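You operate a simulated robot arm through the tools that you are given. There is no shell and no other tool.

The job below is to be done with a simulated two-armed robot. You get a single attempt, and the scene is never put back.

JOB
Leak-test plug No. 26 and sort it by the result.
Fine: latch it in, leave the dial alone; HOLDS goes in the tray marked GOOD, LEAKS in the one marked WORN.

Only the result counts: the job must be done as asked and must still hold three seconds after the hand-in. Knocking over, shifting, dropping, spilling or breaking anything else fails it.

ROBOT AND FRAMES
Two 7-joint arms with fingered hands on one trunk that stands fixed in place. Base frame: the origin is at the foot of the trunk, x ahead of it, y to its left, z up; the work surface is at about z = 900. Units: mm, rad, N and s.
The left shoulder is at [200, 135, 995], the right one opposite. Each reaches about 885 mm from its shoulder. Payload 4 kg a hand.
Tool frame (each hand has its own): the origin (TCP) lies between the finger pads and is the grasp point; the fingertips stand 25 mm ahead of it; z points along the fingers, y is the line along which they close. The gripper opens to 88 mm; its body begins 29 mm behind the TCP. The gripper is a hand of 4 fingers: y runs from the thumb to the fingers, the wrist lies at [-13, -106, -174] in the tool frame, and closing takes about 1.5 s.
Orientation is that of the tool frame in the base frame, as a unit quaternion [w, x, y, z]. With the fingers straight down and the wrist toward the robot, the tool's x, y and z point along [0, 1, 0], [1, 0, 0] and [0, 0, -1] of the base frame.

CONTROLS
- The arms move only by the tool step_arm. It takes "left_plan", "right_plan" or both (then of equal length, played together; a hand with none holds still); each is a list of rows, each an object of numbers (a shift or turn left out is 0, a gripper value left out holds the last): "dx", "dy", "dz": the shift along the base's x, y, z in mm; "ax", "ay", "az": the turn, a rotation vector about the base's x, y, z in rad. In form: [{"dx": .., "dy": .., "dz": .., "ax": .., "ay": .., "az": ..}, ...]. A call has 1 to 20 rows; each row shifts and turns the commanded pose from where the row before left it. "left_hand" and "right_hand" are, for a hand that has rows, the closure, from 0 (fully open) to 1 (shut), set as the call begins (left out, the last holds). Rows are played at 5 a second. More than 50 mm and 0.15 rad between two rows, or a gripper value outside its range, and nothing of the call is played. Where a pose cannot be reached the arm comes as near as it can. A force on the tool above 70 N (or 10 N above the force at the start of the call, whichever is more), or a blocked arm, ends the call early, and 0.2 s more pass. The fingers move at their own pace (about 153 mm/s each) and stop on an object; they squeeze with about 21 N. The grip force told is the motor's: it shows also when the fingers shut on nothing. Time passes only in rows, and 0.2 s behind the last, so rows that do not move let the fingers close. The reply holds the time, the measured pose of the TCP, the force on the tool along the base axes, the opening and the grip force, in the units named above and with some noise, with the torque about the TCP (base axes, N m) and any sound that the robot's microphone picked up, and new pictures: "pictures" is both (left out), scene, wrist or none (wrist: the cameras of the hands that moved).
- Cameras (640 x 400 px; columns grow to the right, rows downward): "scene" is now at [148.8, 8.6, 1611.3]; the picture's right is [0.08, -1.00, 0.00], its down [-0.58, -0.05, -0.81] and it looks along [0.81, 0.06, -0.58] (base axes); focal length 316 px, centre (320, 200). "left" rides on the left gripper at [-64, -83, -98] in its tool frame; the picture's right is [-0.62, -0.37, 0.69], its down [0.71, -0.63, 0.30] and it looks along [0.32, 0.68, 0.65] (tool axes); focal length 265 px, centre (320, 200). "right" rides on the right gripper at [64, -83, -98] in its tool frame; the picture's right is [-0.62, 0.37, -0.69], its down [-0.71, -0.63, 0.30] and it looks along [-0.32, 0.68, 0.65] (tool axes); focal length 265 px, centre (320, 200).
- slide_trunk(by): slides the trunk up (or, below 0, down) by that many mm; the arms and the scene camera ride with it, the base frame stays. It gives what a move gives, with no picture.
- set_fingers(index, middle, ring, thumb_bend, thumb_turn, hand): sets how far each is bent, from 0 (flat) to 100 (curled in); at 30 the hand is open as for a grip, at 70 the pads meet at the TCP. One left out holds its place. A second passes; each finger stops where it meets its share of the squeeze, and holds until it gets a number again. A gripper value or a shape takes the hand back. It gives what a move gives, with no picture; readings hold the bend of each and the force on the fingers (four entries, about 0 where the hand has none), thumb and palm. thumb_turn goes from beside the hand (0) to across from the fingers (100), as for a grip.
- preshape(shape, hand): the hand has 4 fingers and takes this shape, open, in about a second: jaw (thumb against the fingers, like two jaws); tri (thumb and two fingers); tip (a fingertip pinch); poke (one finger out to press); point (the index stretched); flat (the hand flat); cup (the hand cupped); fist (a fist). The gripper value then closes the fingers along that shape, each until it touches; the sizes above hold for jaw. It gives what a move gives, with no picture.
- turn_head(pan, tilt): turns the head with the scene camera to pan (to the left, within 1.693 rad either way) and tilt (down, from -0.506 to 1.204), counted from straight ahead of the robot. It gives what a move gives, and a new picture of the scene camera.
- point_at(camera, pixels): for up to 12 pixels [column, row] of the newest picture of that camera ("zoom" is the newest enlarged one), the place [x, y, z] in the base frame of the surface seen there, good to about 3 mm. No time passes.
- close_up(camera, box): a new picture of the part [left, top, right, bottom] of that camera's present view, enlarged. No time passes.
- sign_off(): hands the job in; it is judged then, once.

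Leave the grippers open and the arms clear of the work at the hand-in unless told otherwise.

The tools are called after "Emit:" as name(argument=value, ...) on one line, values as JSON. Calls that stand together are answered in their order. step_arm: Moves the arms, as the interface text tells. Its arguments: {"type":"object","properties":{"left_plan":{"type":"array"},"left_hand":{"type":"number"},"right_plan":{"type":"array"},"right_hand":{"type":"number"},"pictures":{"type":"string","enum":["both","scene","wrist","none"]}},"required":[]} The other tools are called the same way: slide_trunk (by) moves the trunk up or down; preshape (shape, hand) gives the hand a shape; set_fingers (index, middle, ring, thumb_bend, thumb_turn, hand) moves the fingers one by one; turn_head (pan, tilt) turns the head that bears the scene camera; point_at (camera, pixels) gives the place of the surface under pixels of a picture; close_up (camera, box) takes an enlarged picture of a part of a camera's view; sign_off () hands the job in.

At the start:

```text
time_s: 0.0
left_eef_pos: [591.6, 236.7, 1255.5]
left_tcp_rot: [0.0, 0.707, 0.708, 0.001]
left_contact_force: [-0.5, 0.4, 0.0]
left_ft_torque: [0.0, 0.0, -0.01]
left_grip_width: 87.4
left_grasp_force: 0.1
left_shape: jaw
left_bend: [30.0, 30.0, 30.0, 30.0, 98.0]
left_finger forces: [0.1, 0.0, 0.0, 0.0, 0.1, 0.0]
right_eef_pos: [585.9, -232.7, 1322.1]
right_tcp_rot: [0.001, 0.706, 0.708, -0.001]
right_contact_force: [0.0, 0.3, -0.5]
right_ft_torque: [0.01, 0.01, 0.03]
right_grip_width: 87.9
right_grasp_force: 0.0
right_shape: jaw
right_bend: [30.0, 30.0, 30.0, 30.0, 98.0]
right_finger forces: [0.1, 0.0, 0.0, 0.0, 0.1, 0.0]
trunk travel left (down, up): [-600.0, 170.0]
head pan, tilt (commanded): [0.079, 0.62]
```

scene: 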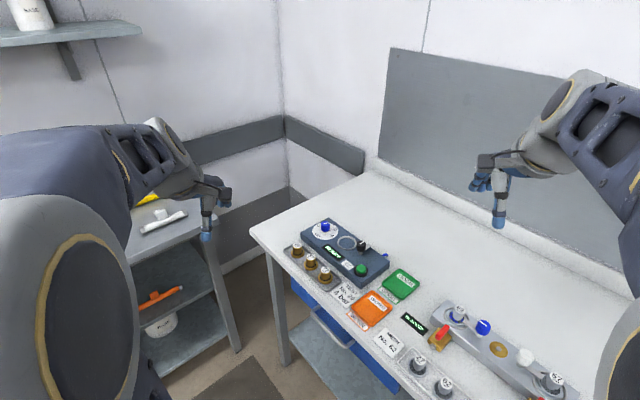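
right: 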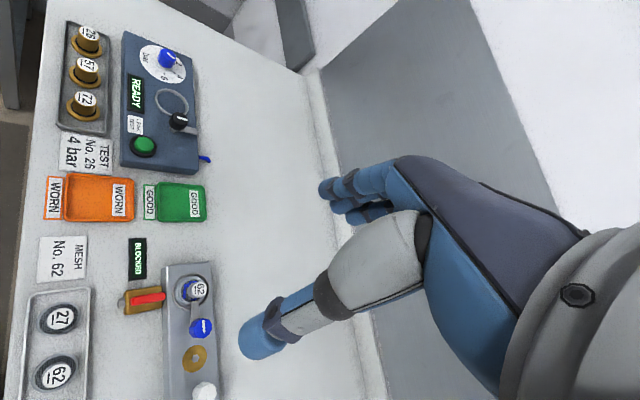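
left: 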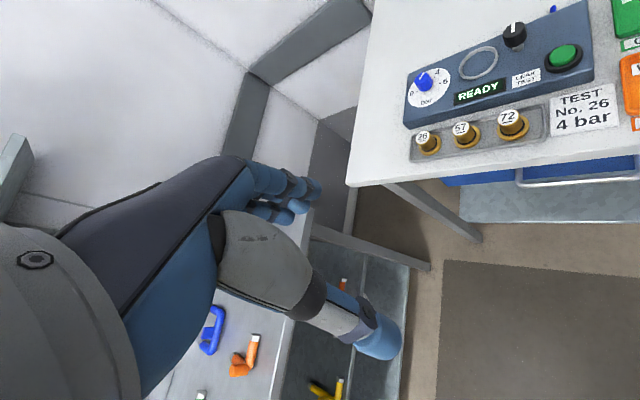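

I see the leak tester with its READY display, three plugs in a rack at its near side, a card reading "TEST No. 26 4 bar", and the WORN and GOOD trays. First I'll enlarge that area in all three cameras.

Emit:
close_up(camera="scene", box=[270, 210, 430, 330])

Emit:
close_up(camera="left", box=[390, 0, 640, 170])

Emit:
close_up(camera="right", box=[30, 10, 230, 230])

```text
3.33 times, centred on (350, 270) of scene
```

zoom: 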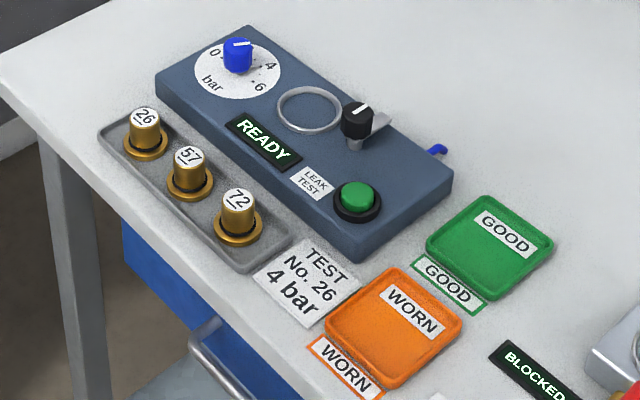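

```text
2.35 times, centred on (515, 85) of left
```

zoom: 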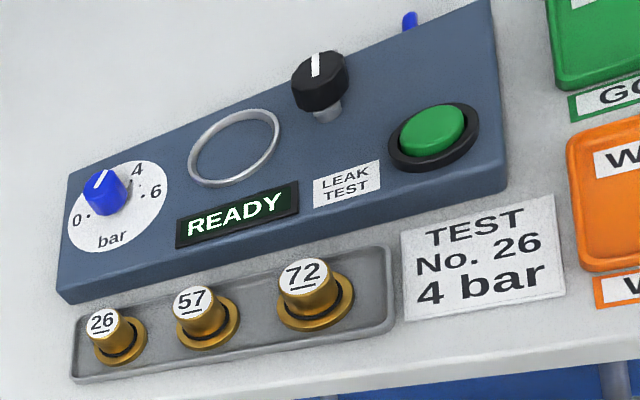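

```text
1.82 times, centred on (130, 120) of right
```

zoom: 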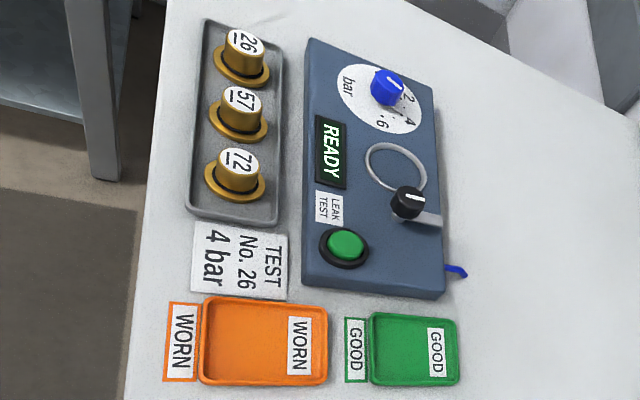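

The plugs read 26 (far left), 57 and 72. The tester has a ring socket, a black knob with a metal arm that is probably the latch, a green button and the dial, which I won't touch. Next I'll measure the places of these parts in the scene camera.

Emit:
point_at(camera="scene", pixels=[[297, 245], [311, 261], [325, 272], [347, 242], [363, 245], [361, 270], [326, 226], [371, 308], [402, 285], [346, 264], [280, 250], [388, 248]])

Emit:
turn_head(pan=0.2, tilt=0.85)

```text
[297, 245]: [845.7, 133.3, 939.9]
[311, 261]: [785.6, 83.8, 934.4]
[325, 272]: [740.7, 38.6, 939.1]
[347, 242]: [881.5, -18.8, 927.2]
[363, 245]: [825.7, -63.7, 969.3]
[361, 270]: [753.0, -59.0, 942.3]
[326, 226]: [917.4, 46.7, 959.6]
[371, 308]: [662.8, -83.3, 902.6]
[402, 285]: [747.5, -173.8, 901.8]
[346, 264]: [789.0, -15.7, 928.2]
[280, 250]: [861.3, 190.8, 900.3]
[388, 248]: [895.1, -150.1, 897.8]
```

```text
time_s: 0.8
left_eef_pos: [591.3, 236.1, 1255.3]
left_tcp_rot: [0.0, 0.707, 0.708, 0.0]
left_contact_force: [-0.1, 0.0, -0.4]
left_ft_torque: [0.03, -0.01, -0.01]
left_grip_width: 87.7
left_grasp_force: 0.1
left_shape: jaw
left_bend: [30.0, 30.0, 30.0, 30.0, 98.0]
left_finger forces: [0.1, 0.0, 0.1, 0.0, 0.0, 0.1]
right_eef_pos: [585.3, -230.7, 1321.6]
right_tcp_rot: [0.0, 0.707, 0.707, 0.0]
right_contact_force: [-0.1, -0.2, 1.1]
right_ft_torque: [-0.02, 0.02, 0.0]
right_grip_width: 87.5
right_grasp_force: 0.1
right_shape: jaw
right_bend: [30.0, 30.0, 30.0, 30.0, 98.0]
right_finger forces: [0.1, 0.0, 0.1, 0.0, 0.0, 0.1]
trunk travel left (down, up): [-600.0, 170.0]
head pan, tilt (commanded): [0.201, 0.85]
```

scene: 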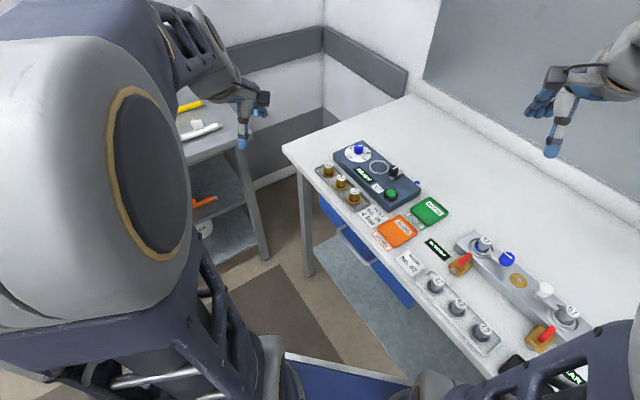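

The view is now centred more on the bench. I'll enlarge the tester region and measure on the enlarged picture.

Emit:
close_up(camera="scene", box=[300, 130, 460, 250])

```text
3.33 times, centred on (380, 190) of scene
```

zoom: 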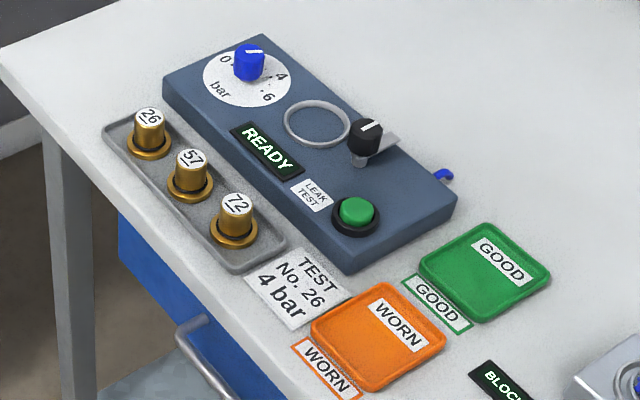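

Emit:
point_at(camera="zoom", pixels=[[149, 117], [189, 157], [236, 203], [149, 150], [236, 236], [317, 123], [287, 120], [350, 128], [318, 101], [317, 145], [370, 128], [358, 160]])

Emit:
point_at(camera="zoom", pixels=[[385, 148], [355, 210], [248, 50], [162, 80], [262, 36], [455, 192], [350, 258], [120, 195], [107, 130], [280, 248], [444, 175], [378, 335]])

Emit:
point_at(camera="zoom", pixels=[[486, 270], [420, 265], [495, 225], [550, 270], [475, 318], [312, 330], [375, 285], [445, 340], [370, 388], [398, 135], [208, 183], [233, 270]])

```text
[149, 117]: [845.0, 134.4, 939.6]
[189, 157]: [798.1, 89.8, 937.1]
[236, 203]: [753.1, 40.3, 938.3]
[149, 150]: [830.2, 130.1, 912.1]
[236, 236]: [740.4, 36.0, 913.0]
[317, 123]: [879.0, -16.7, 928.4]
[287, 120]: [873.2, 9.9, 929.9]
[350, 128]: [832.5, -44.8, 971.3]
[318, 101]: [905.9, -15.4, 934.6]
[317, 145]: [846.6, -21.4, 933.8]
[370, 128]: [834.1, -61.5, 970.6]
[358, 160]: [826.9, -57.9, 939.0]
```

```text
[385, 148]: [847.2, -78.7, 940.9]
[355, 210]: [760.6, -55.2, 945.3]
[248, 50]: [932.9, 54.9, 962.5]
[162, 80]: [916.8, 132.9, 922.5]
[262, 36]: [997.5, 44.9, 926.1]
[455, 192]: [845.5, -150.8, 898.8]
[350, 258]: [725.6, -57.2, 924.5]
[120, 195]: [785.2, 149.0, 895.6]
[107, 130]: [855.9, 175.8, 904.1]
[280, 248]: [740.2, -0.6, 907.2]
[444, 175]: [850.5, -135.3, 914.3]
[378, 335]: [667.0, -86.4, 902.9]
```

```text
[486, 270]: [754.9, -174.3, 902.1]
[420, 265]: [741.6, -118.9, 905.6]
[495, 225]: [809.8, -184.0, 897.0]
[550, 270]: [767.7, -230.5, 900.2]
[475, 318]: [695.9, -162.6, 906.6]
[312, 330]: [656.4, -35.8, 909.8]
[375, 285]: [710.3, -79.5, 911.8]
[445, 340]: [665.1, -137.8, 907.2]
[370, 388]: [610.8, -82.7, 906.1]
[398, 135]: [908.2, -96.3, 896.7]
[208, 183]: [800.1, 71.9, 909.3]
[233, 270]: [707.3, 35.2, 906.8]
```

The tester lies at about 45° to the base axes, with its ring socket near (877, -17). I'll enlarge the socket and latch, plug 26, and the dial more strongly to understand the mechanism.

Emit:
close_up(camera="scene", box=[366, 150, 414, 180])

Emit:
close_up(camera="scene", box=[320, 150, 368, 180])

Emit:
close_up(camera="scene", box=[340, 136, 380, 161])

Emit:
close_up(camera="scene", box=[440, 220, 600, 340])

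```text
13.33 times, centred on (390, 165) of scene
```

zoom: 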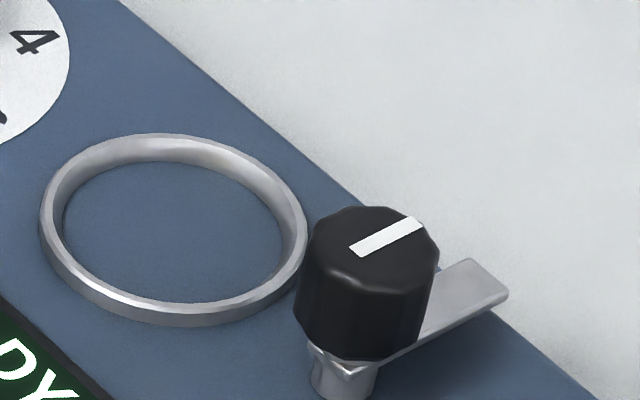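

```text
13.33 times, centred on (344, 165) of scene
```

zoom: 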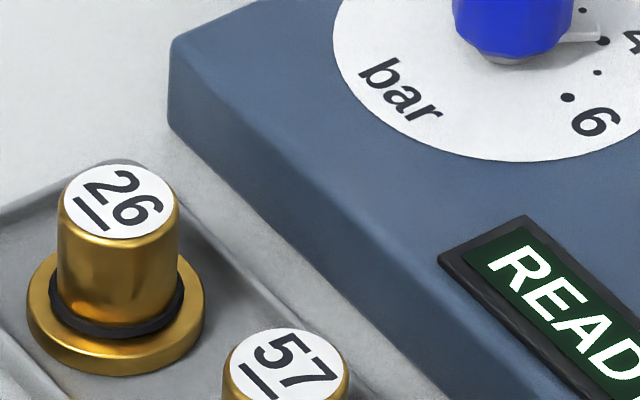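

```text
16.00 times, centred on (360, 148) of scene
```

zoom: 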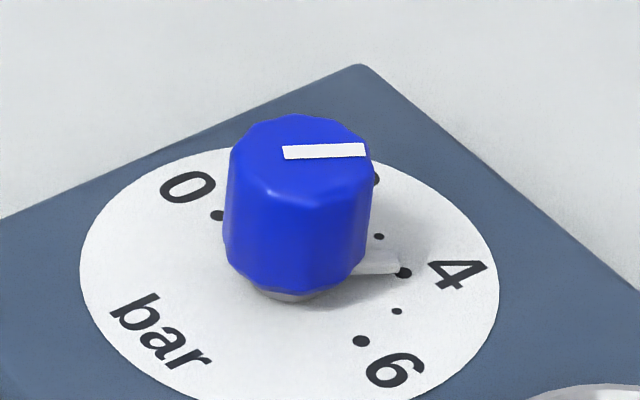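

```text
3.33 times, centred on (520, 280) of scene
```

zoom: 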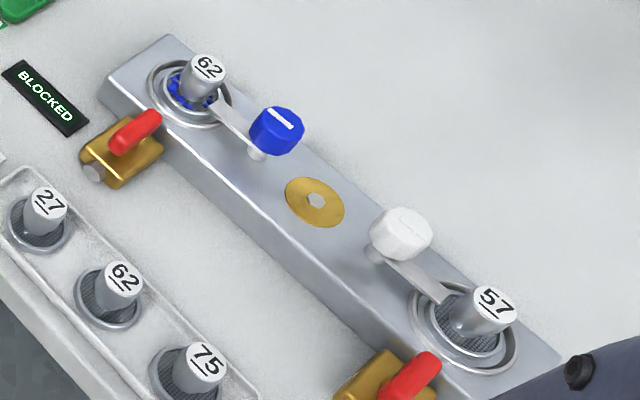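

The dial pointer is already at the 4 dot, matching the card. The plug has a bottom flange of about 41 mm, an O-ring and a stem of about 28 mm. The socket ring's inner diameter is about 51 mm, and the latch arm now points away from the socket. I'll measure the latch arm and then try the "tri" shape on the left hand.

Emit:
close_up(camera="scene", box=[366, 150, 414, 180])

Emit:
point_at(camera="zoom", pixels=[[500, 288], [470, 264], [440, 300], [345, 385], [390, 245], [322, 215], [360, 340], [435, 240], [290, 260], [50, 215], [170, 140], [175, 318]])

Emit:
preshape(shape="tri", hand="left")

```text
13.33 times, centred on (390, 165) of scene
```

zoom: 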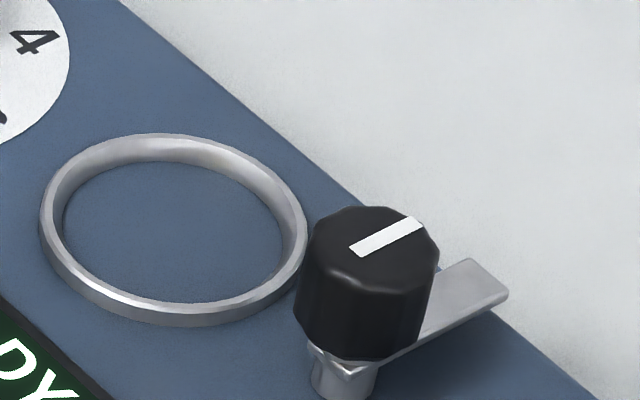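

```text
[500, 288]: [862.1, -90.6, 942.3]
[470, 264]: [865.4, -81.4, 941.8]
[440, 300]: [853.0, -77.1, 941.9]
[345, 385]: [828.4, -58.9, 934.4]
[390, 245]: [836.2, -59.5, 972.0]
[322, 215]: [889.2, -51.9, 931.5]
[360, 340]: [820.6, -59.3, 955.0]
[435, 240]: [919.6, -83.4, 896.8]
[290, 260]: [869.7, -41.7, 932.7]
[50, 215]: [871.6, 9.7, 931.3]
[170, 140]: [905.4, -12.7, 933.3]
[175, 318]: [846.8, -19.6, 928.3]
```

```text
time_s: 1.6
left_eef_pos: [590.9, 237.6, 1256.6]
left_tcp_rot: [0.0, 0.707, 0.707, 0.0]
left_contact_force: [0.2, 0.1, 0.5]
left_ft_torque: [-0.03, -0.01, 0.03]
left_grip_width: 87.8
left_grasp_force: 0.1
left_shape: tri
left_bend: [30.0, 30.0, 99.0, 30.0, 98.0]
left_finger forces: [0.0, 0.0, 0.0, 0.1, 0.1, 0.1]
right_eef_pos: [585.6, -230.7, 1321.8]
right_tcp_rot: [0.0, 0.707, 0.707, -0.001]
right_contact_force: [0.3, -0.5, 0.2]
right_ft_torque: [0.0, -0.01, 0.02]
right_grip_width: 87.5
right_grasp_force: 0.0
right_shape: jaw
right_bend: [30.0, 30.0, 30.0, 30.0, 98.0]
right_finger forces: [0.0, 0.0, 0.0, 0.0, 0.0, 0.1]
trunk travel left (down, up): [-600.0, 170.0]
head pan, tilt (commanded): [0.201, 0.85]
```

The latch axis is near (833, -60), the arm is about 41 mm long at z ≈ 941, and the socket centre is near (876, -16). Now I'll look at the left hand's tri shape in the scene and left cameras.

Emit:
close_up(camera="scene", box=[190, 60, 310, 160])

Emit:
close_up(camera="left", box=[0, 0, 640, 400])

```text
4.00 times, centred on (250, 110) of scene
```

zoom: 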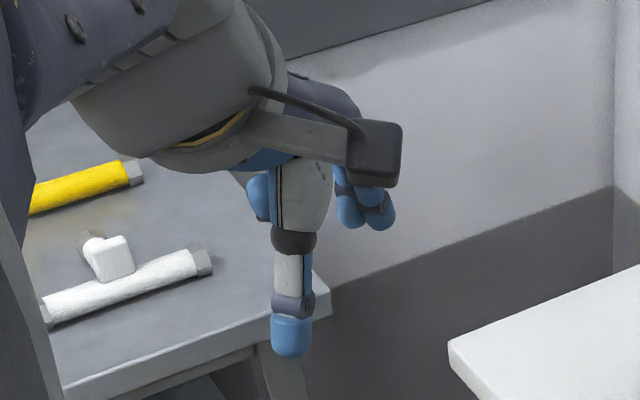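

```text
1.00 times, centred on (320, 200) of left (not enlarged: the box is as wide or as high as the picture)
```

zoom: 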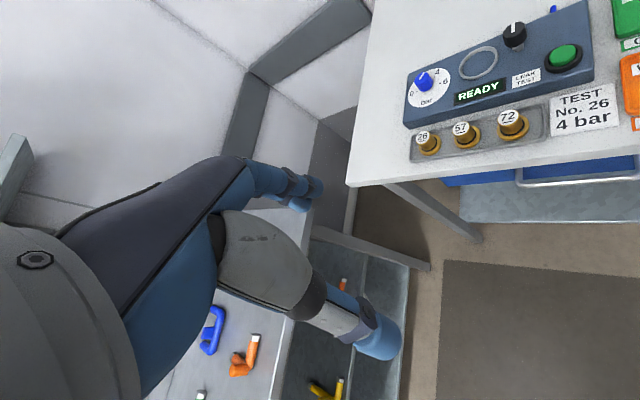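

I see the index and middle fingertips near (312,190) and (300,205), and the thumb tip near (378,343) in the left view. I'll measure these to learn the hand's geometry.

Emit:
point_at(camera="left", pixels=[[316, 188], [302, 205], [314, 197], [302, 210], [383, 345], [370, 355], [398, 330], [355, 300], [290, 195], [275, 172]])

```text
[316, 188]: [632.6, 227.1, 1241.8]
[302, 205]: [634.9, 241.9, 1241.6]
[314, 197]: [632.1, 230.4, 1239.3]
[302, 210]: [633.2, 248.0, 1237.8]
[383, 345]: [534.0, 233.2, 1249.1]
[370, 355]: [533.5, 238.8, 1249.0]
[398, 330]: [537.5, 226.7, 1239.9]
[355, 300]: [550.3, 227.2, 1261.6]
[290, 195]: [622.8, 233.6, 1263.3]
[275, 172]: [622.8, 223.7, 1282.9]
```

Fingers sit about +42 mm and the thumb about -45 mm along the tool's y, with index and middle straddling the TCP. Now I'll enlarge plug 26 and the socket to find their exact centres.

Emit:
close_up(camera="scene", box=[312, 155, 344, 175])

Emit:
point_at(camera="zoom", pixels=[[335, 200], [258, 205], [415, 205], [337, 155], [335, 245], [300, 170], [375, 230], [337, 400], [225, 330], [445, 330], [337, 300], [337, 375]])

```text
16.00 times, centred on (328, 165) of scene
```

zoom: 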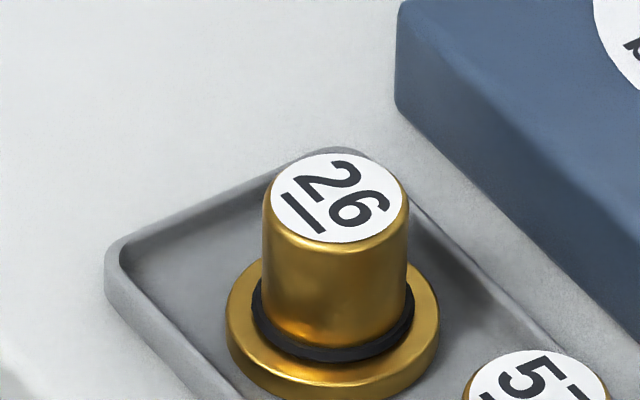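

```text
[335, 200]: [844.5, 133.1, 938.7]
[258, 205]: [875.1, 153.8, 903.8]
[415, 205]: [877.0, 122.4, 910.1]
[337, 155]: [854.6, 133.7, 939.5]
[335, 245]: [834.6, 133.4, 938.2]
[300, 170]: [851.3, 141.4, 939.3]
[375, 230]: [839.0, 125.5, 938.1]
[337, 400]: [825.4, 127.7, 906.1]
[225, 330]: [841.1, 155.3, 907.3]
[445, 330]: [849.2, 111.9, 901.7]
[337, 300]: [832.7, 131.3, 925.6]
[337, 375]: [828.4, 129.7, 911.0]
```

Plug 26's centre is (845, 133), with its top at z ≈ 939 and flange top near z ≈ 910. I'll bring the left hand above it, turned -45° so the fingers close across the row, with the hand partly closed.

Emit:
step_arm(left_plan=[{"dx": 31.75, "dy": -13, "dz": -19, "az": -0.098}, {"dx": 31.75, "dy": -13, "dz": -19, "az": -0.098}, {"dx": 31.75, "dy": -13, "dz": -19, "az": -0.098}, {"dx": 31.75, "dy": -13, "dz": -19, "az": -0.098}, {"dx": 31.75, "dy": -13, "dz": -19, "az": -0.098}, {"dx": 31.75, "dy": -13, "dz": -19, "az": -0.098}, {"dx": 31.75, "dy": -13, "dz": -19, "az": -0.098}, {"dx": 31.75, "dy": -13, "dz": -19, "az": -0.099}, {}, {}], left_hand=0.3, pictures="both")

```text
time_s: 3.9
left_eef_pos: [844.0, 132.7, 1099.1]
left_tcp_rot: [0.0, 0.923, 0.384, 0.0]
left_contact_force: [0.4, -0.1, 0.6]
left_ft_torque: [0.05, -0.01, -0.01]
left_grip_width: 61.9
left_grasp_force: 0.1
left_shape: tri
left_bend: [27.0, 37.0, 99.0, 58.0, 99.0]
left_finger forces: [0.1, 0.0, 0.1, 0.1, 0.0, 0.0]
right_eef_pos: [585.6, -231.2, 1321.2]
right_tcp_rot: [0.0, 0.707, 0.707, 0.0]
right_contact_force: [0.9, 0.2, -1.1]
right_ft_torque: [0.0, 0.01, -0.02]
right_grip_width: 87.5
right_grasp_force: 0.0
right_shape: jaw
right_bend: [30.0, 30.0, 30.0, 30.0, 98.0]
right_finger forces: [0.0, 0.1, 0.0, 0.1, 0.0, 0.0]
trunk travel left (down, up): [-600.0, 170.0]
head pan, tilt (commanded): [0.201, 0.85]
```

scene: 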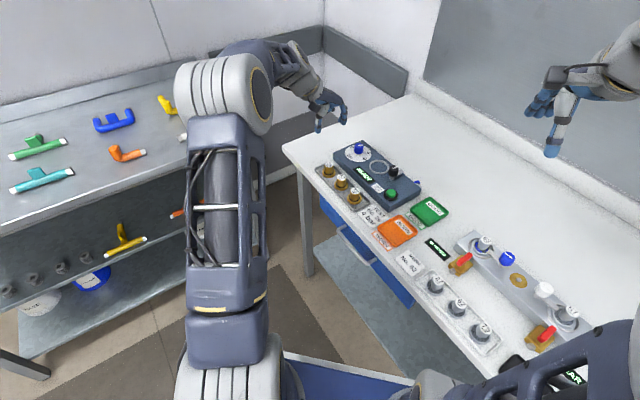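
left: 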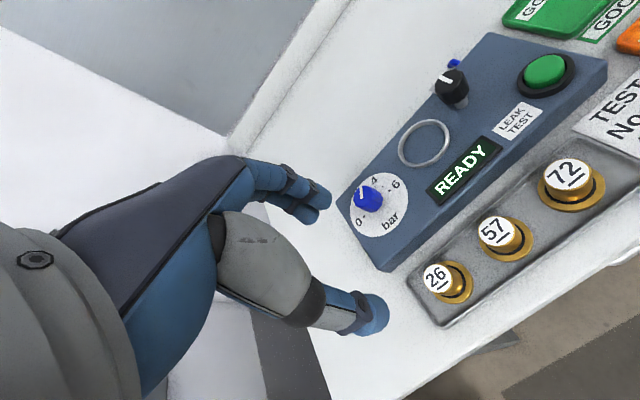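

The hand stands above plug 26, with the fingers at bend 27/37 and the thumb at 58. I'll measure where the pads are relative to the plug axis before going down.

Emit:
point_at(camera="left", pixels=[[322, 192], [312, 207], [306, 216], [330, 200], [365, 325], [372, 300], [385, 315], [355, 330], [437, 276], [455, 295]])

Emit:
close_up(camera="left", box=[240, 140, 480, 340])

Emit:
close_up(camera="scene", box=[280, 70, 376, 190])

```text
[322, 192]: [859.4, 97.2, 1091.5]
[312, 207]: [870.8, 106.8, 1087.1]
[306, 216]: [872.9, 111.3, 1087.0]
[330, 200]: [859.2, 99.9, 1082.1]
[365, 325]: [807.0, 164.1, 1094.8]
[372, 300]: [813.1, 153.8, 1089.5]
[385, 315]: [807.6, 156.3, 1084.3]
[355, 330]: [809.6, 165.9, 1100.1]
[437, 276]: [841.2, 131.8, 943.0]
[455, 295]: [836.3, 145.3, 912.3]
```

```text
2.00 times, centred on (360, 240) of left
```

zoom: 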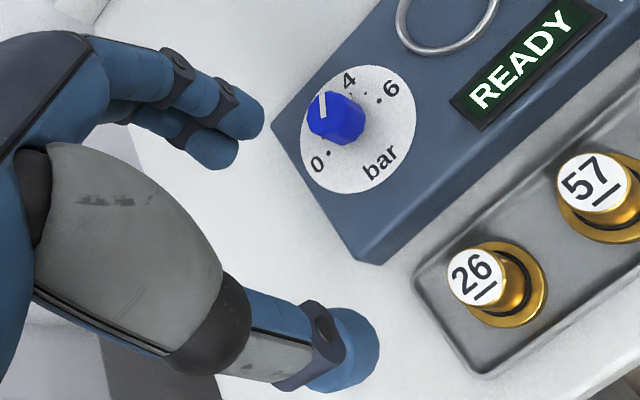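

```text
3.33 times, centred on (328, 130) of scene
```

zoom: 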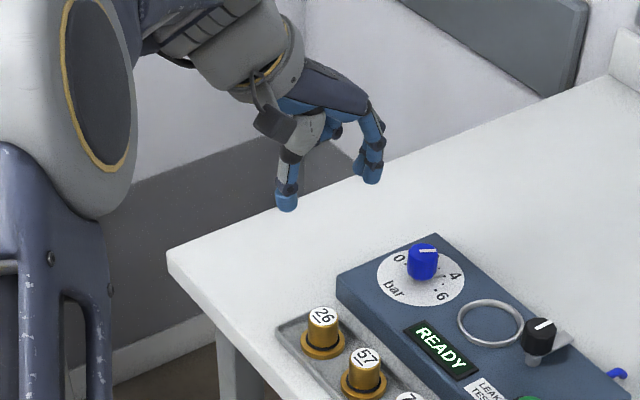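

The pads are symmetric about the TCP, at about ±31 mm. I'll go down to z ≈ 985 over plug 26 and check the alignment.

Emit:
step_arm(left_plan=[{"dx": 0.3, "dy": 0.2, "dz": -28}, {"dx": 0.4, "dy": 0.2, "dz": -28}, {"dx": 0.3, "dy": 0.2, "dz": -28}, {"dz": -28}, {}], pictures="both")

Emit:
close_up(camera="scene", box=[300, 120, 380, 180])

```text
time_s: 5.0
left_eef_pos: [846.8, 134.3, 991.6]
left_tcp_rot: [-0.001, 0.924, 0.383, 0.0]
left_contact_force: [-0.8, -0.2, -0.1]
left_ft_torque: [0.02, -0.03, 0.0]
left_grip_width: 62.0
left_grasp_force: 0.0
left_shape: tri
left_bend: [27.0, 37.0, 99.0, 58.0, 99.0]
left_finger forces: [0.1, 0.1, 0.0, 0.0, 0.0, 0.1]
right_eef_pos: [586.2, -230.9, 1322.1]
right_tcp_rot: [0.001, 0.707, 0.707, 0.0]
right_contact_force: [0.0, -0.2, -0.9]
right_ft_torque: [-0.01, -0.01, 0.0]
right_grip_width: 87.9
right_grasp_force: 0.0
right_shape: jaw
right_bend: [30.0, 30.0, 30.0, 30.0, 98.0]
right_finger forces: [0.0, 0.0, 0.0, 0.0, 0.0, 0.0]
trunk travel left (down, up): [-600.0, 170.0]
head pan, tilt (commanded): [0.201, 0.85]
```

scene: 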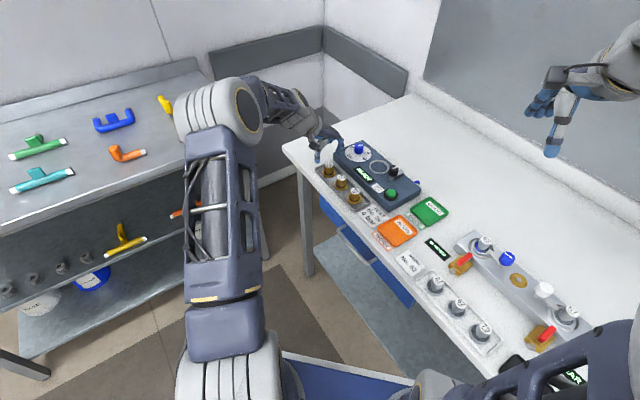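
left: 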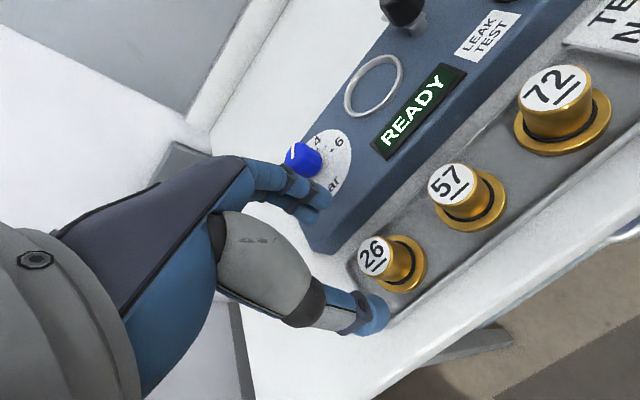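

```text
6.67 times, centred on (340, 150) of scene
```

zoom: 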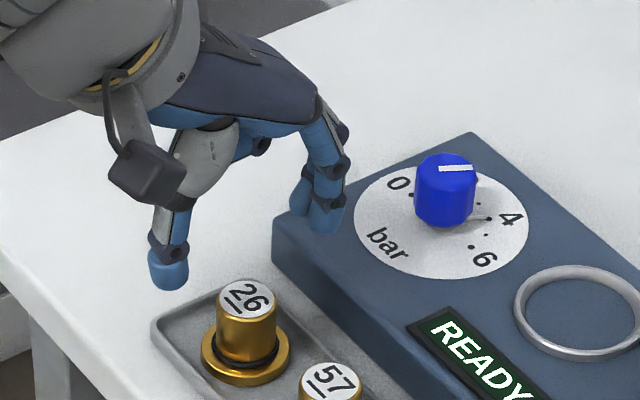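

TCP is at (846.8, 134.3, 991.6) and the hand is clear of the dial and plug 57. I'll close a little more, to about a 50 mm opening, and go down so the tips end just above the flange.

Emit:
step_arm(left_plan=[{"dx": -0.7, "dz": 0}, {"dx": -0.7, "dz": -12}, {"dz": -12}, {"dz": -12}, {"dz": -11}, {}], left_hand=0.43, pictures="wrist")

Emit:
close_up(camera="scene", box=[300, 130, 380, 190])

```text
time_s: 6.5
left_eef_pos: [845.1, 133.8, 944.9]
left_tcp_rot: [0.0, 0.923, 0.384, 0.001]
left_contact_force: [-0.4, -0.2, -0.7]
left_ft_torque: [-0.02, -0.01, 0.01]
left_grip_width: 50.4
left_grasp_force: 0.0
left_shape: tri
left_bend: [74.0, 42.0, 99.0, 66.0, 100.0]
left_finger forces: [0.1, 0.0, 0.0, 0.1, 0.0, 0.0]
right_eef_pos: [585.9, -230.5, 1321.8]
right_tcp_rot: [0.0, 0.707, 0.707, 0.0]
right_contact_force: [-0.8, 1.2, 0.1]
right_ft_torque: [0.03, -0.01, 0.0]
right_grip_width: 87.4
right_grasp_force: 0.1
right_shape: jaw
right_bend: [30.0, 30.0, 30.0, 30.0, 98.0]
right_finger forces: [0.1, 0.1, 0.1, 0.0, 0.1, 0.1]
trunk travel left (down, up): [-600.0, 170.0]
head pan, tilt (commanded): [0.201, 0.85]
```

left: 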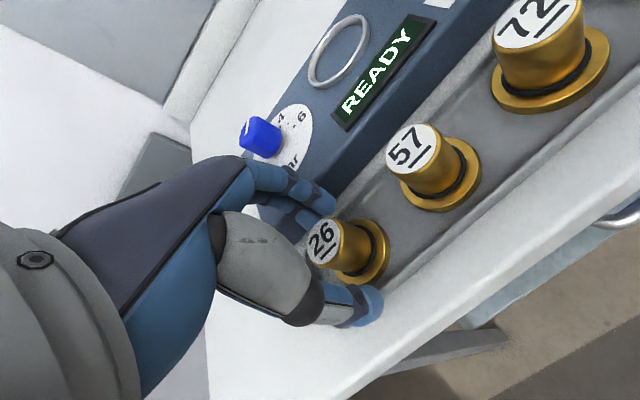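

```text
6.67 times, centred on (340, 160) of scene
```

zoom: 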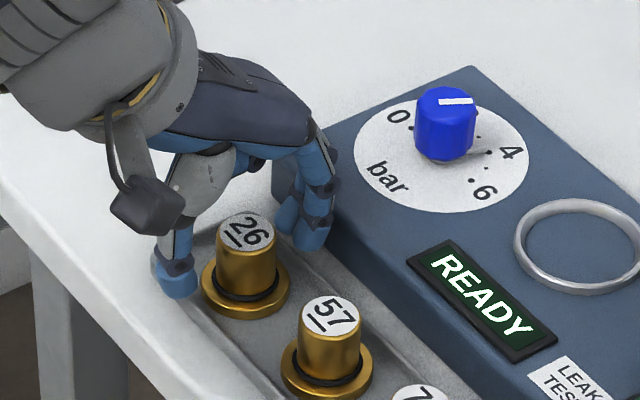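

The plug sits between the thumb and fingers, and the fingertips are above the flange. I'll close the hand on the stem and let it settle.

Emit:
step_arm(left_plan=[{}, {}, {}, {}, {}, {}, {}, {}, {}, {}], left_hand=1.0, pictures="wrist")

Emit:
close_up(camera="scene", box=[300, 130, 380, 190])

```text
time_s: 8.7
left_eef_pos: [844.9, 134.8, 944.0]
left_tcp_rot: [-0.001, 0.923, 0.384, 0.0]
left_contact_force: [-0.5, 0.4, -0.5]
left_ft_torque: [0.03, -0.02, 0.03]
left_grip_width: 20.6
left_grasp_force: 20.8
left_shape: tri
left_bend: [74.0, 58.0, 100.0, 75.0, 100.0]
left_finger forces: [9.8, 8.0, 0.0, 0.0, 17.9, 0.0]
right_eef_pos: [585.5, -230.8, 1322.5]
right_tcp_rot: [0.0, 0.707, 0.708, 0.0]
right_contact_force: [0.1, -0.2, 1.3]
right_ft_torque: [-0.01, -0.02, 0.02]
right_grip_width: 87.7
right_grasp_force: 0.1
right_shape: jaw
right_bend: [30.0, 30.0, 30.0, 30.0, 98.0]
right_finger forces: [0.0, 0.0, 0.0, 0.0, 0.1, 0.0]
trunk travel left (down, up): [-600.0, 170.0]
head pan, tilt (commanded): [0.201, 0.85]
```

left: 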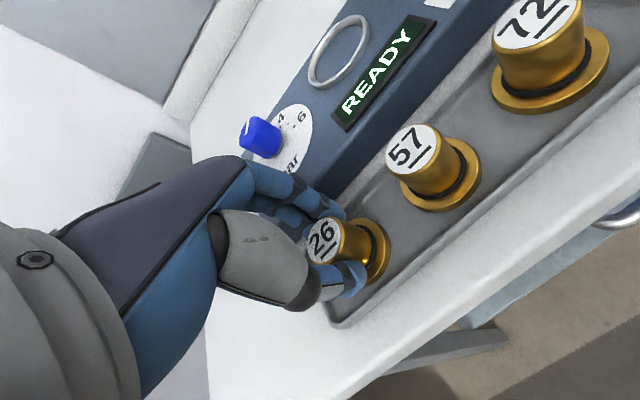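

```text
6.67 times, centred on (340, 160) of scene
```

zoom: 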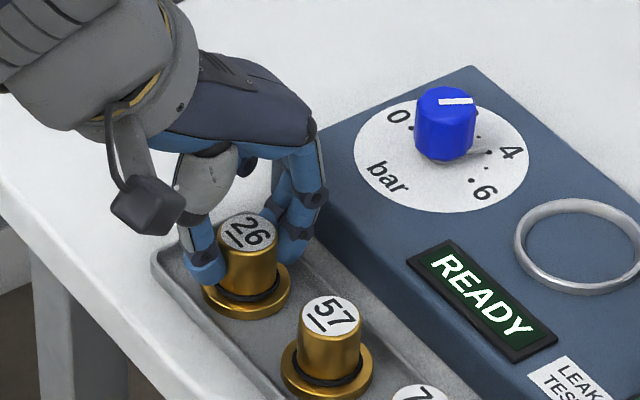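

The grip holds: index 9.8 N, middle 8.0 N, thumb 17.9 N. I'll lift straight up 90 mm and check that the plug comes along.

Emit:
step_arm(left_plan=[{"dz": 6}, {"dz": 14}, {"dz": 20}, {"dz": 25}, {"dz": 25}, {}], pictures="wrist")

Emit:
close_up(camera="scene", box=[300, 110, 400, 185])

```text
time_s: 10.1
left_eef_pos: [844.5, 133.2, 1033.8]
left_tcp_rot: [0.0, 0.923, 0.384, 0.0]
left_contact_force: [-1.2, 0.9, -1.7]
left_ft_torque: [-0.04, 0.03, -0.01]
left_grip_width: 20.6
left_grasp_force: 21.3
left_shape: tri
left_bend: [74.0, 58.0, 100.0, 75.0, 100.0]
left_finger forces: [9.8, 8.1, 0.0, 0.0, 17.9, 0.1]
right_eef_pos: [586.4, -230.8, 1322.5]
right_tcp_rot: [0.0, 0.707, 0.707, -0.001]
right_contact_force: [0.0, 0.5, -0.3]
right_ft_torque: [0.01, 0.01, 0.01]
right_grip_width: 87.7
right_grasp_force: 0.1
right_shape: jaw
right_bend: [30.0, 30.0, 30.0, 30.0, 98.0]
right_finger forces: [0.1, 0.0, 0.0, 0.1, 0.0, 0.1]
trunk travel left (down, up): [-600.0, 170.0]
head pan, tilt (commanded): [0.201, 0.85]
```

left: 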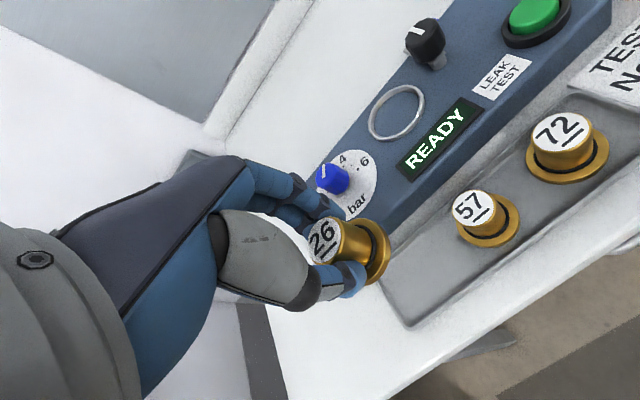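

```text
5.33 times, centred on (350, 148) of scene
```

zoom: 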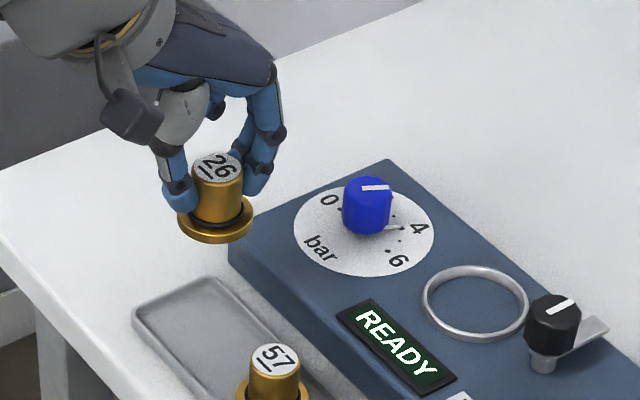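

Plug 26 is held upright. I'll measure the held plug's label and more points on the ring rim to fix the placing shift.

Emit:
point_at(camera="zoom", pixels=[[219, 165], [219, 152], [200, 165], [237, 165], [476, 305], [425, 298], [526, 308], [478, 267], [470, 338], [440, 275], [515, 280], [500, 335]])

Emit:
close_up(camera="left", box=[346, 60, 466, 135])

Emit:
point_at(camera="left", pixels=[[397, 113], [369, 127], [425, 98], [409, 88], [383, 140], [421, 86], [371, 141], [426, 32], [334, 178], [322, 237]])

```text
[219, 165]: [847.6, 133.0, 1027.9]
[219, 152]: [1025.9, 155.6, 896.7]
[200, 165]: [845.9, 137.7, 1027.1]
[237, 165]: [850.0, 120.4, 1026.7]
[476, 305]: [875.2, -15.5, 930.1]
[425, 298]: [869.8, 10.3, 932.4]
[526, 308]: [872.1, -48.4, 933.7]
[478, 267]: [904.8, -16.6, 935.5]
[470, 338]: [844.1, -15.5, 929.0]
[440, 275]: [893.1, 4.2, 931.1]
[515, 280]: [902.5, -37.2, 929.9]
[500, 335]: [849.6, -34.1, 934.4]
```

```text
5.33 times, centred on (406, 98) of left
```

zoom: 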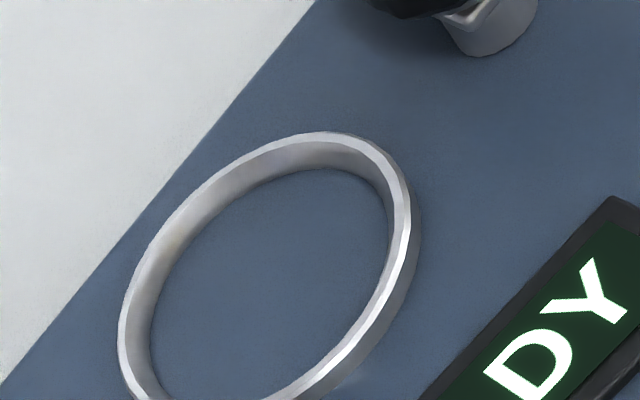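

```text
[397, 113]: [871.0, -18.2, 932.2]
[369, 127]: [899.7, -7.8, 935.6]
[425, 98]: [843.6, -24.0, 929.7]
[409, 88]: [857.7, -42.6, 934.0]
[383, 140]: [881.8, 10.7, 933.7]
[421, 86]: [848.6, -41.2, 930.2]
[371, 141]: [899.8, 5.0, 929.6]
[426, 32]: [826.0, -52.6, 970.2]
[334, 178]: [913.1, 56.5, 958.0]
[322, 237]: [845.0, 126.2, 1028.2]
```

From both cameras the socket's centre is about (873.5, -16.5). I'll carry the plug over at z 1034, clear of both knobs, then lower to just above the ring.

Emit:
step_arm(left_plan=[{"dx": 3, "dy": -15}, {"dx": 7, "dy": -35}, {"dx": 7, "dy": -35}, {"dx": 7, "dy": -35}, {"dx": 4, "dy": -22}, {"dx": 1, "dy": -8}, {"dz": -15}, {"dz": -15}, {"dz": -10}, {}], pictures="wrist")

Emit:
close_up(camera="scene", box=[346, 125, 426, 185])

```text
time_s: 12.2
left_eef_pos: [876.7, -17.6, 993.8]
left_tcp_rot: [0.0, 0.924, 0.383, -0.001]
left_contact_force: [-0.2, -0.9, -2.0]
left_ft_torque: [0.03, -0.03, 0.0]
left_grip_width: 20.5
left_grasp_force: 21.4
left_shape: tri
left_bend: [74.0, 58.0, 100.0, 75.0, 100.0]
left_finger forces: [9.8, 8.0, 0.0, 0.0, 17.9, 0.0]
right_eef_pos: [586.5, -232.1, 1322.1]
right_tcp_rot: [0.0, 0.707, 0.707, 0.0]
right_contact_force: [0.2, 0.2, 0.2]
right_ft_torque: [-0.01, 0.01, 0.01]
right_grip_width: 87.5
right_grasp_force: 0.1
right_shape: jaw
right_bend: [30.0, 30.0, 30.0, 30.0, 98.0]
right_finger forces: [0.1, 0.0, 0.0, 0.0, 0.0, 0.1]
trunk travel left (down, up): [-600.0, 170.0]
head pan, tilt (commanded): [0.201, 0.85]
```

left: 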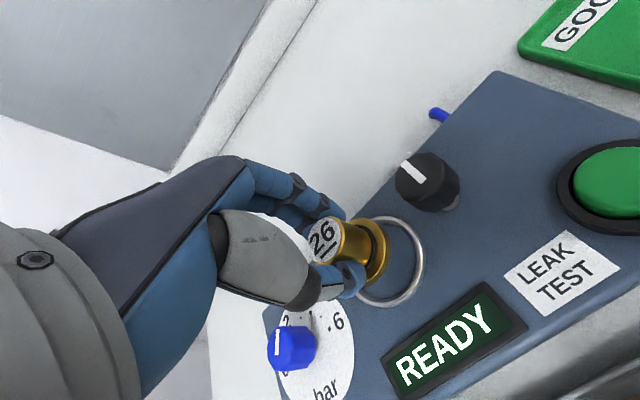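

```text
6.67 times, centred on (386, 155) of scene
```

zoom: 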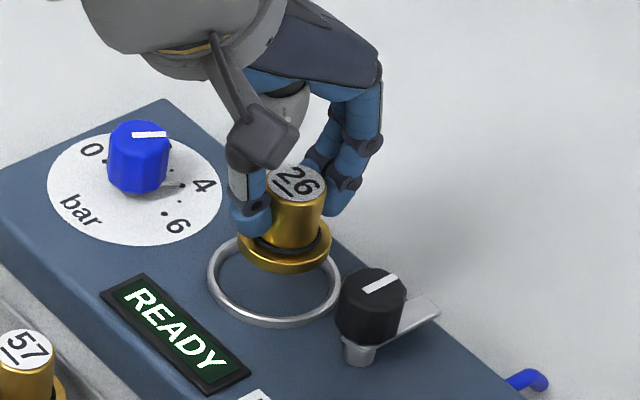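

The plug is hovering about 18 mm above the ring. I'll enlarge further to compare the flange and ring centres before lowering.

Emit:
close_up(camera="scene", box=[368, 152, 400, 176])

Emit:
point_at(camera="zoom", pixels=[[250, 70], [210, 230], [350, 240], [255, 260], [120, 300], [330, 380]])

```text
16.00 times, centred on (384, 164) of scene
```

zoom: 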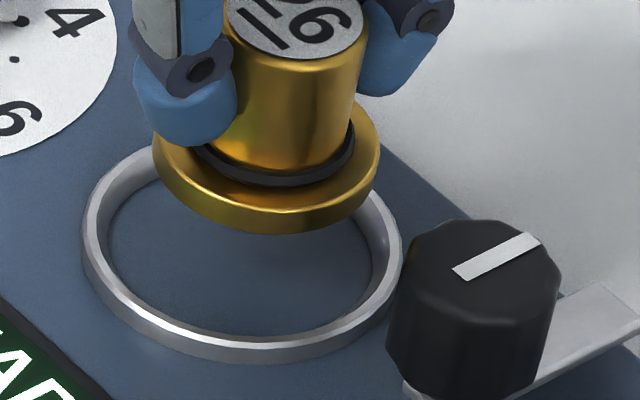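

```text
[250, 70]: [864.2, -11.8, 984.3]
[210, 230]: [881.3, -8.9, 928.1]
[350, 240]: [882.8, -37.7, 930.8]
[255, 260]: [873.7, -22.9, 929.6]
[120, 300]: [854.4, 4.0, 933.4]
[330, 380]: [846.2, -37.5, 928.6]
```

The flange looks about 2.5 mm too far forward and 1.5 mm too far right of the ring centre. I'll correct by (-2.5, +1.3) and lower until just above the seat.

Emit:
step_arm(left_plan=[{"dx": -1.3, "dy": 0.7}, {"dx": -1.2, "dy": 0.6}, {"dz": -6}, {"dz": -6}, {"dz": -5}, {"dz": -4}, {}], pictures="wrist")

Emit:
close_up(camera="scene", box=[368, 152, 400, 176])

```text
time_s: 13.8
left_eef_pos: [873.4, -15.0, 972.3]
left_tcp_rot: [0.0, 0.923, 0.384, -0.001]
left_contact_force: [-1.2, 0.4, -3.1]
left_ft_torque: [-0.03, -0.02, -0.02]
left_grip_width: 20.5
left_grasp_force: 21.0
left_shape: tri
left_bend: [74.0, 58.0, 100.0, 75.0, 100.0]
left_finger forces: [9.9, 8.1, 0.0, 0.0, 17.9, 0.1]
right_eef_pos: [586.8, -232.0, 1322.5]
right_tcp_rot: [0.0, 0.707, 0.707, 0.0]
right_contact_force: [0.7, -0.5, -0.1]
right_ft_torque: [-0.01, 0.0, 0.0]
right_grip_width: 87.6
right_grasp_force: 0.1
right_shape: jaw
right_bend: [30.0, 30.0, 30.0, 30.0, 98.0]
right_finger forces: [0.0, 0.0, 0.0, 0.1, 0.0, 0.1]
trunk travel left (down, up): [-600.0, 170.0]
head pan, tilt (commanded): [0.201, 0.85]
```

left: 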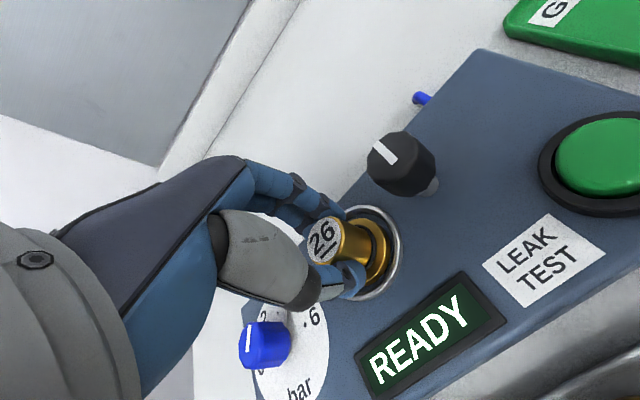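

```text
16.00 times, centred on (384, 164) of scene
```

zoom: 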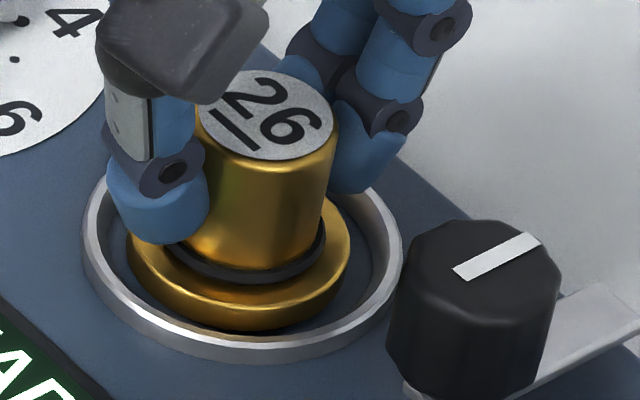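

The flange is inside the ring, well centred left to right and perhaps 1.5 mm too near. I'll nudge it +1.2 in x and lower gently until it touches the seat.

Emit:
step_arm(left_plan=[{"dx": 1.2, "dy": 0}, {"dz": -1.5}, {"dz": -1}, {"dz": -1}, {}], pictures="none")

Emit:
close_up(camera="scene", box=[368, 152, 400, 176])

```text
time_s: 15.1
left_eef_pos: [874.2, -15.0, 969.5]
left_tcp_rot: [0.001, 0.923, 0.384, 0.0]
left_contact_force: [-1.2, -0.4, 3.9]
left_ft_torque: [-0.02, -0.07, -0.02]
left_grip_width: 20.6
left_grasp_force: 20.7
left_shape: tri
left_bend: [74.0, 58.0, 100.0, 75.0, 100.0]
left_finger forces: [10.1, 8.8, 0.1, 0.1, 19.1, 0.1]
right_eef_pos: [585.3, -231.2, 1322.2]
right_tcp_rot: [0.0, 0.707, 0.707, 0.0]
right_contact_force: [-0.5, 0.3, 0.7]
right_ft_torque: [0.0, 0.01, -0.01]
right_grip_width: 87.6
right_grasp_force: 0.0
right_shape: jaw
right_bend: [30.0, 30.0, 30.0, 30.0, 98.0]
right_finger forces: [0.0, 0.1, 0.0, 0.0, 0.0, 0.0]
trunk travel left (down, up): [-600.0, 170.0]
head pan, tilt (commanded): [0.201, 0.85]
```

```text
16.00 times, centred on (384, 164) of scene
```

zoom: 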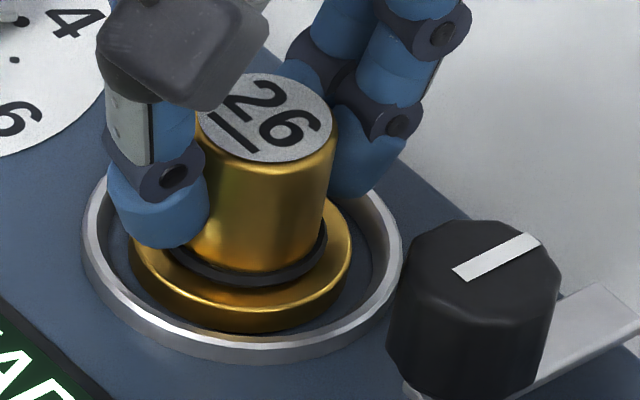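

The force turned to +3.9 N upward, so the plug rests on the seat, centred in the ring. I'll open the hand partly and check.

Emit:
step_arm(left_plan=[{}, {}, {}, {}, {}, {}], left_hand=0.4, pictures="none")

Emit:
close_up(camera="scene", box=[368, 152, 400, 176])

```text
time_s: 16.4
left_eef_pos: [874.8, -16.5, 968.7]
left_tcp_rot: [0.001, 0.923, 0.384, 0.0]
left_contact_force: [-0.9, 0.3, 0.3]
left_ft_torque: [-0.01, 0.0, 0.02]
left_grip_width: 52.4
left_grasp_force: 0.1
left_shape: tri
left_bend: [74.0, 41.0, 99.0, 65.0, 100.0]
left_finger forces: [0.0, 0.0, 0.1, 0.1, 0.0, 0.0]
right_eef_pos: [585.7, -231.1, 1321.3]
right_tcp_rot: [0.001, 0.707, 0.708, 0.001]
right_contact_force: [0.2, 0.4, 0.7]
right_ft_torque: [-0.04, -0.01, 0.03]
right_grip_width: 87.5
right_grasp_force: 0.0
right_shape: jaw
right_bend: [30.0, 30.0, 30.0, 30.0, 98.0]
right_finger forces: [0.0, 0.0, 0.1, 0.0, 0.0, 0.0]
trunk travel left (down, up): [-600.0, 170.0]
head pan, tilt (commanded): [0.201, 0.85]
```

```text
16.00 times, centred on (384, 164) of scene
```

zoom: 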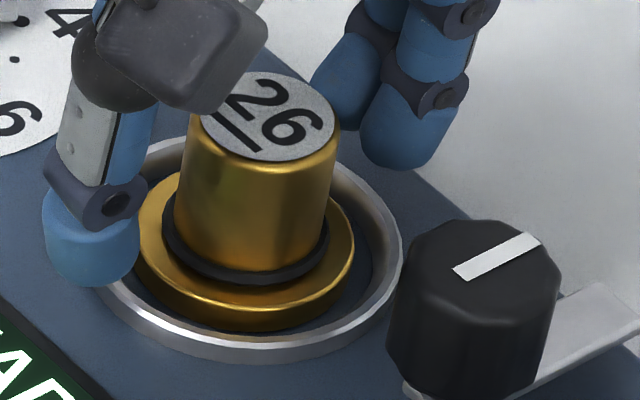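

The plug stands free in the seat with the hand opened. I'll lift straight up 90 mm.

Emit:
step_arm(left_plan=[{"dz": 8}, {"dz": 14}, {"dz": 22}, {"dz": 26}, {"dz": 20}, {}], pictures="wrist")

Emit:
close_up(camera="scene", box=[376, 155, 408, 179])

Emit:
point_at(camera="zoom", pixels=[[375, 200], [330, 190], [385, 190], [300, 195], [420, 210], [365, 225], [345, 178], [360, 200], [390, 215], [330, 210]])

```text
time_s: 17.9
left_eef_pos: [872.9, -16.4, 1060.2]
left_tcp_rot: [0.001, 0.924, 0.383, -0.001]
left_contact_force: [0.2, -0.2, 0.2]
left_ft_torque: [-0.01, -0.01, 0.01]
left_grip_width: 52.2
left_grasp_force: 0.0
left_shape: tri
left_bend: [74.0, 41.0, 99.0, 65.0, 100.0]
left_finger forces: [0.1, 0.0, 0.1, 0.0, 0.0, 0.0]
right_eef_pos: [586.2, -231.4, 1322.6]
right_tcp_rot: [0.0, 0.707, 0.707, 0.0]
right_contact_force: [-0.1, -0.8, 0.3]
right_ft_torque: [0.01, -0.02, -0.01]
right_grip_width: 87.5
right_grasp_force: 0.0
right_shape: jaw
right_bend: [30.0, 30.0, 30.0, 30.0, 98.0]
right_finger forces: [0.0, 0.0, 0.0, 0.0, 0.0, 0.0]
trunk travel left (down, up): [-600.0, 170.0]
head pan, tilt (commanded): [0.201, 0.85]
```

left: 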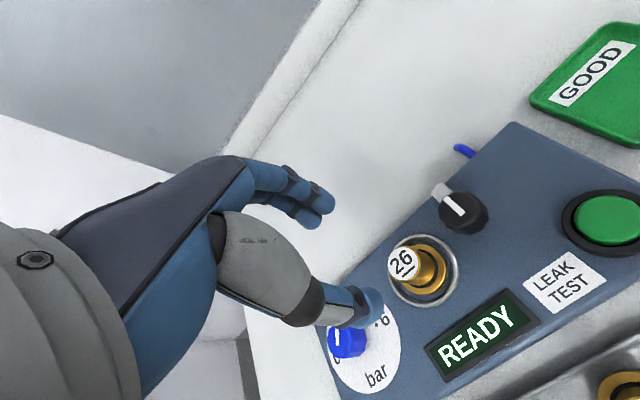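

```text
16.00 times, centred on (392, 167) of scene
```

zoom: 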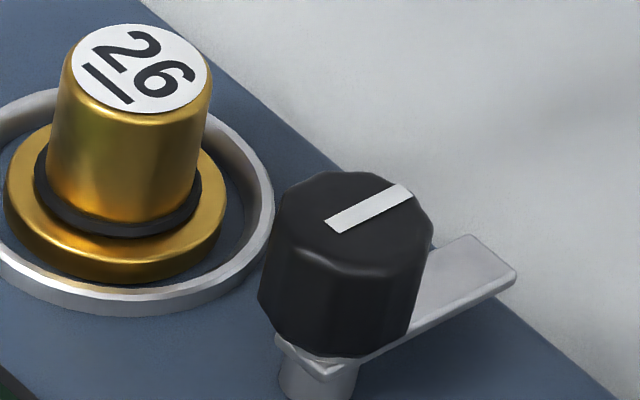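

```text
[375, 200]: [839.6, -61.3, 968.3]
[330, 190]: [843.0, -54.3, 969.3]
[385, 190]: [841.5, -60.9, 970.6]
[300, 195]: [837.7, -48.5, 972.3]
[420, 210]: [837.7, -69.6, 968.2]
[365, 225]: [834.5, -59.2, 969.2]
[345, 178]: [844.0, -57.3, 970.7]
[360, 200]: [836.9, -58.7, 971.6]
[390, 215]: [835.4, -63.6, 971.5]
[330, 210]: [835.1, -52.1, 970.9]
```

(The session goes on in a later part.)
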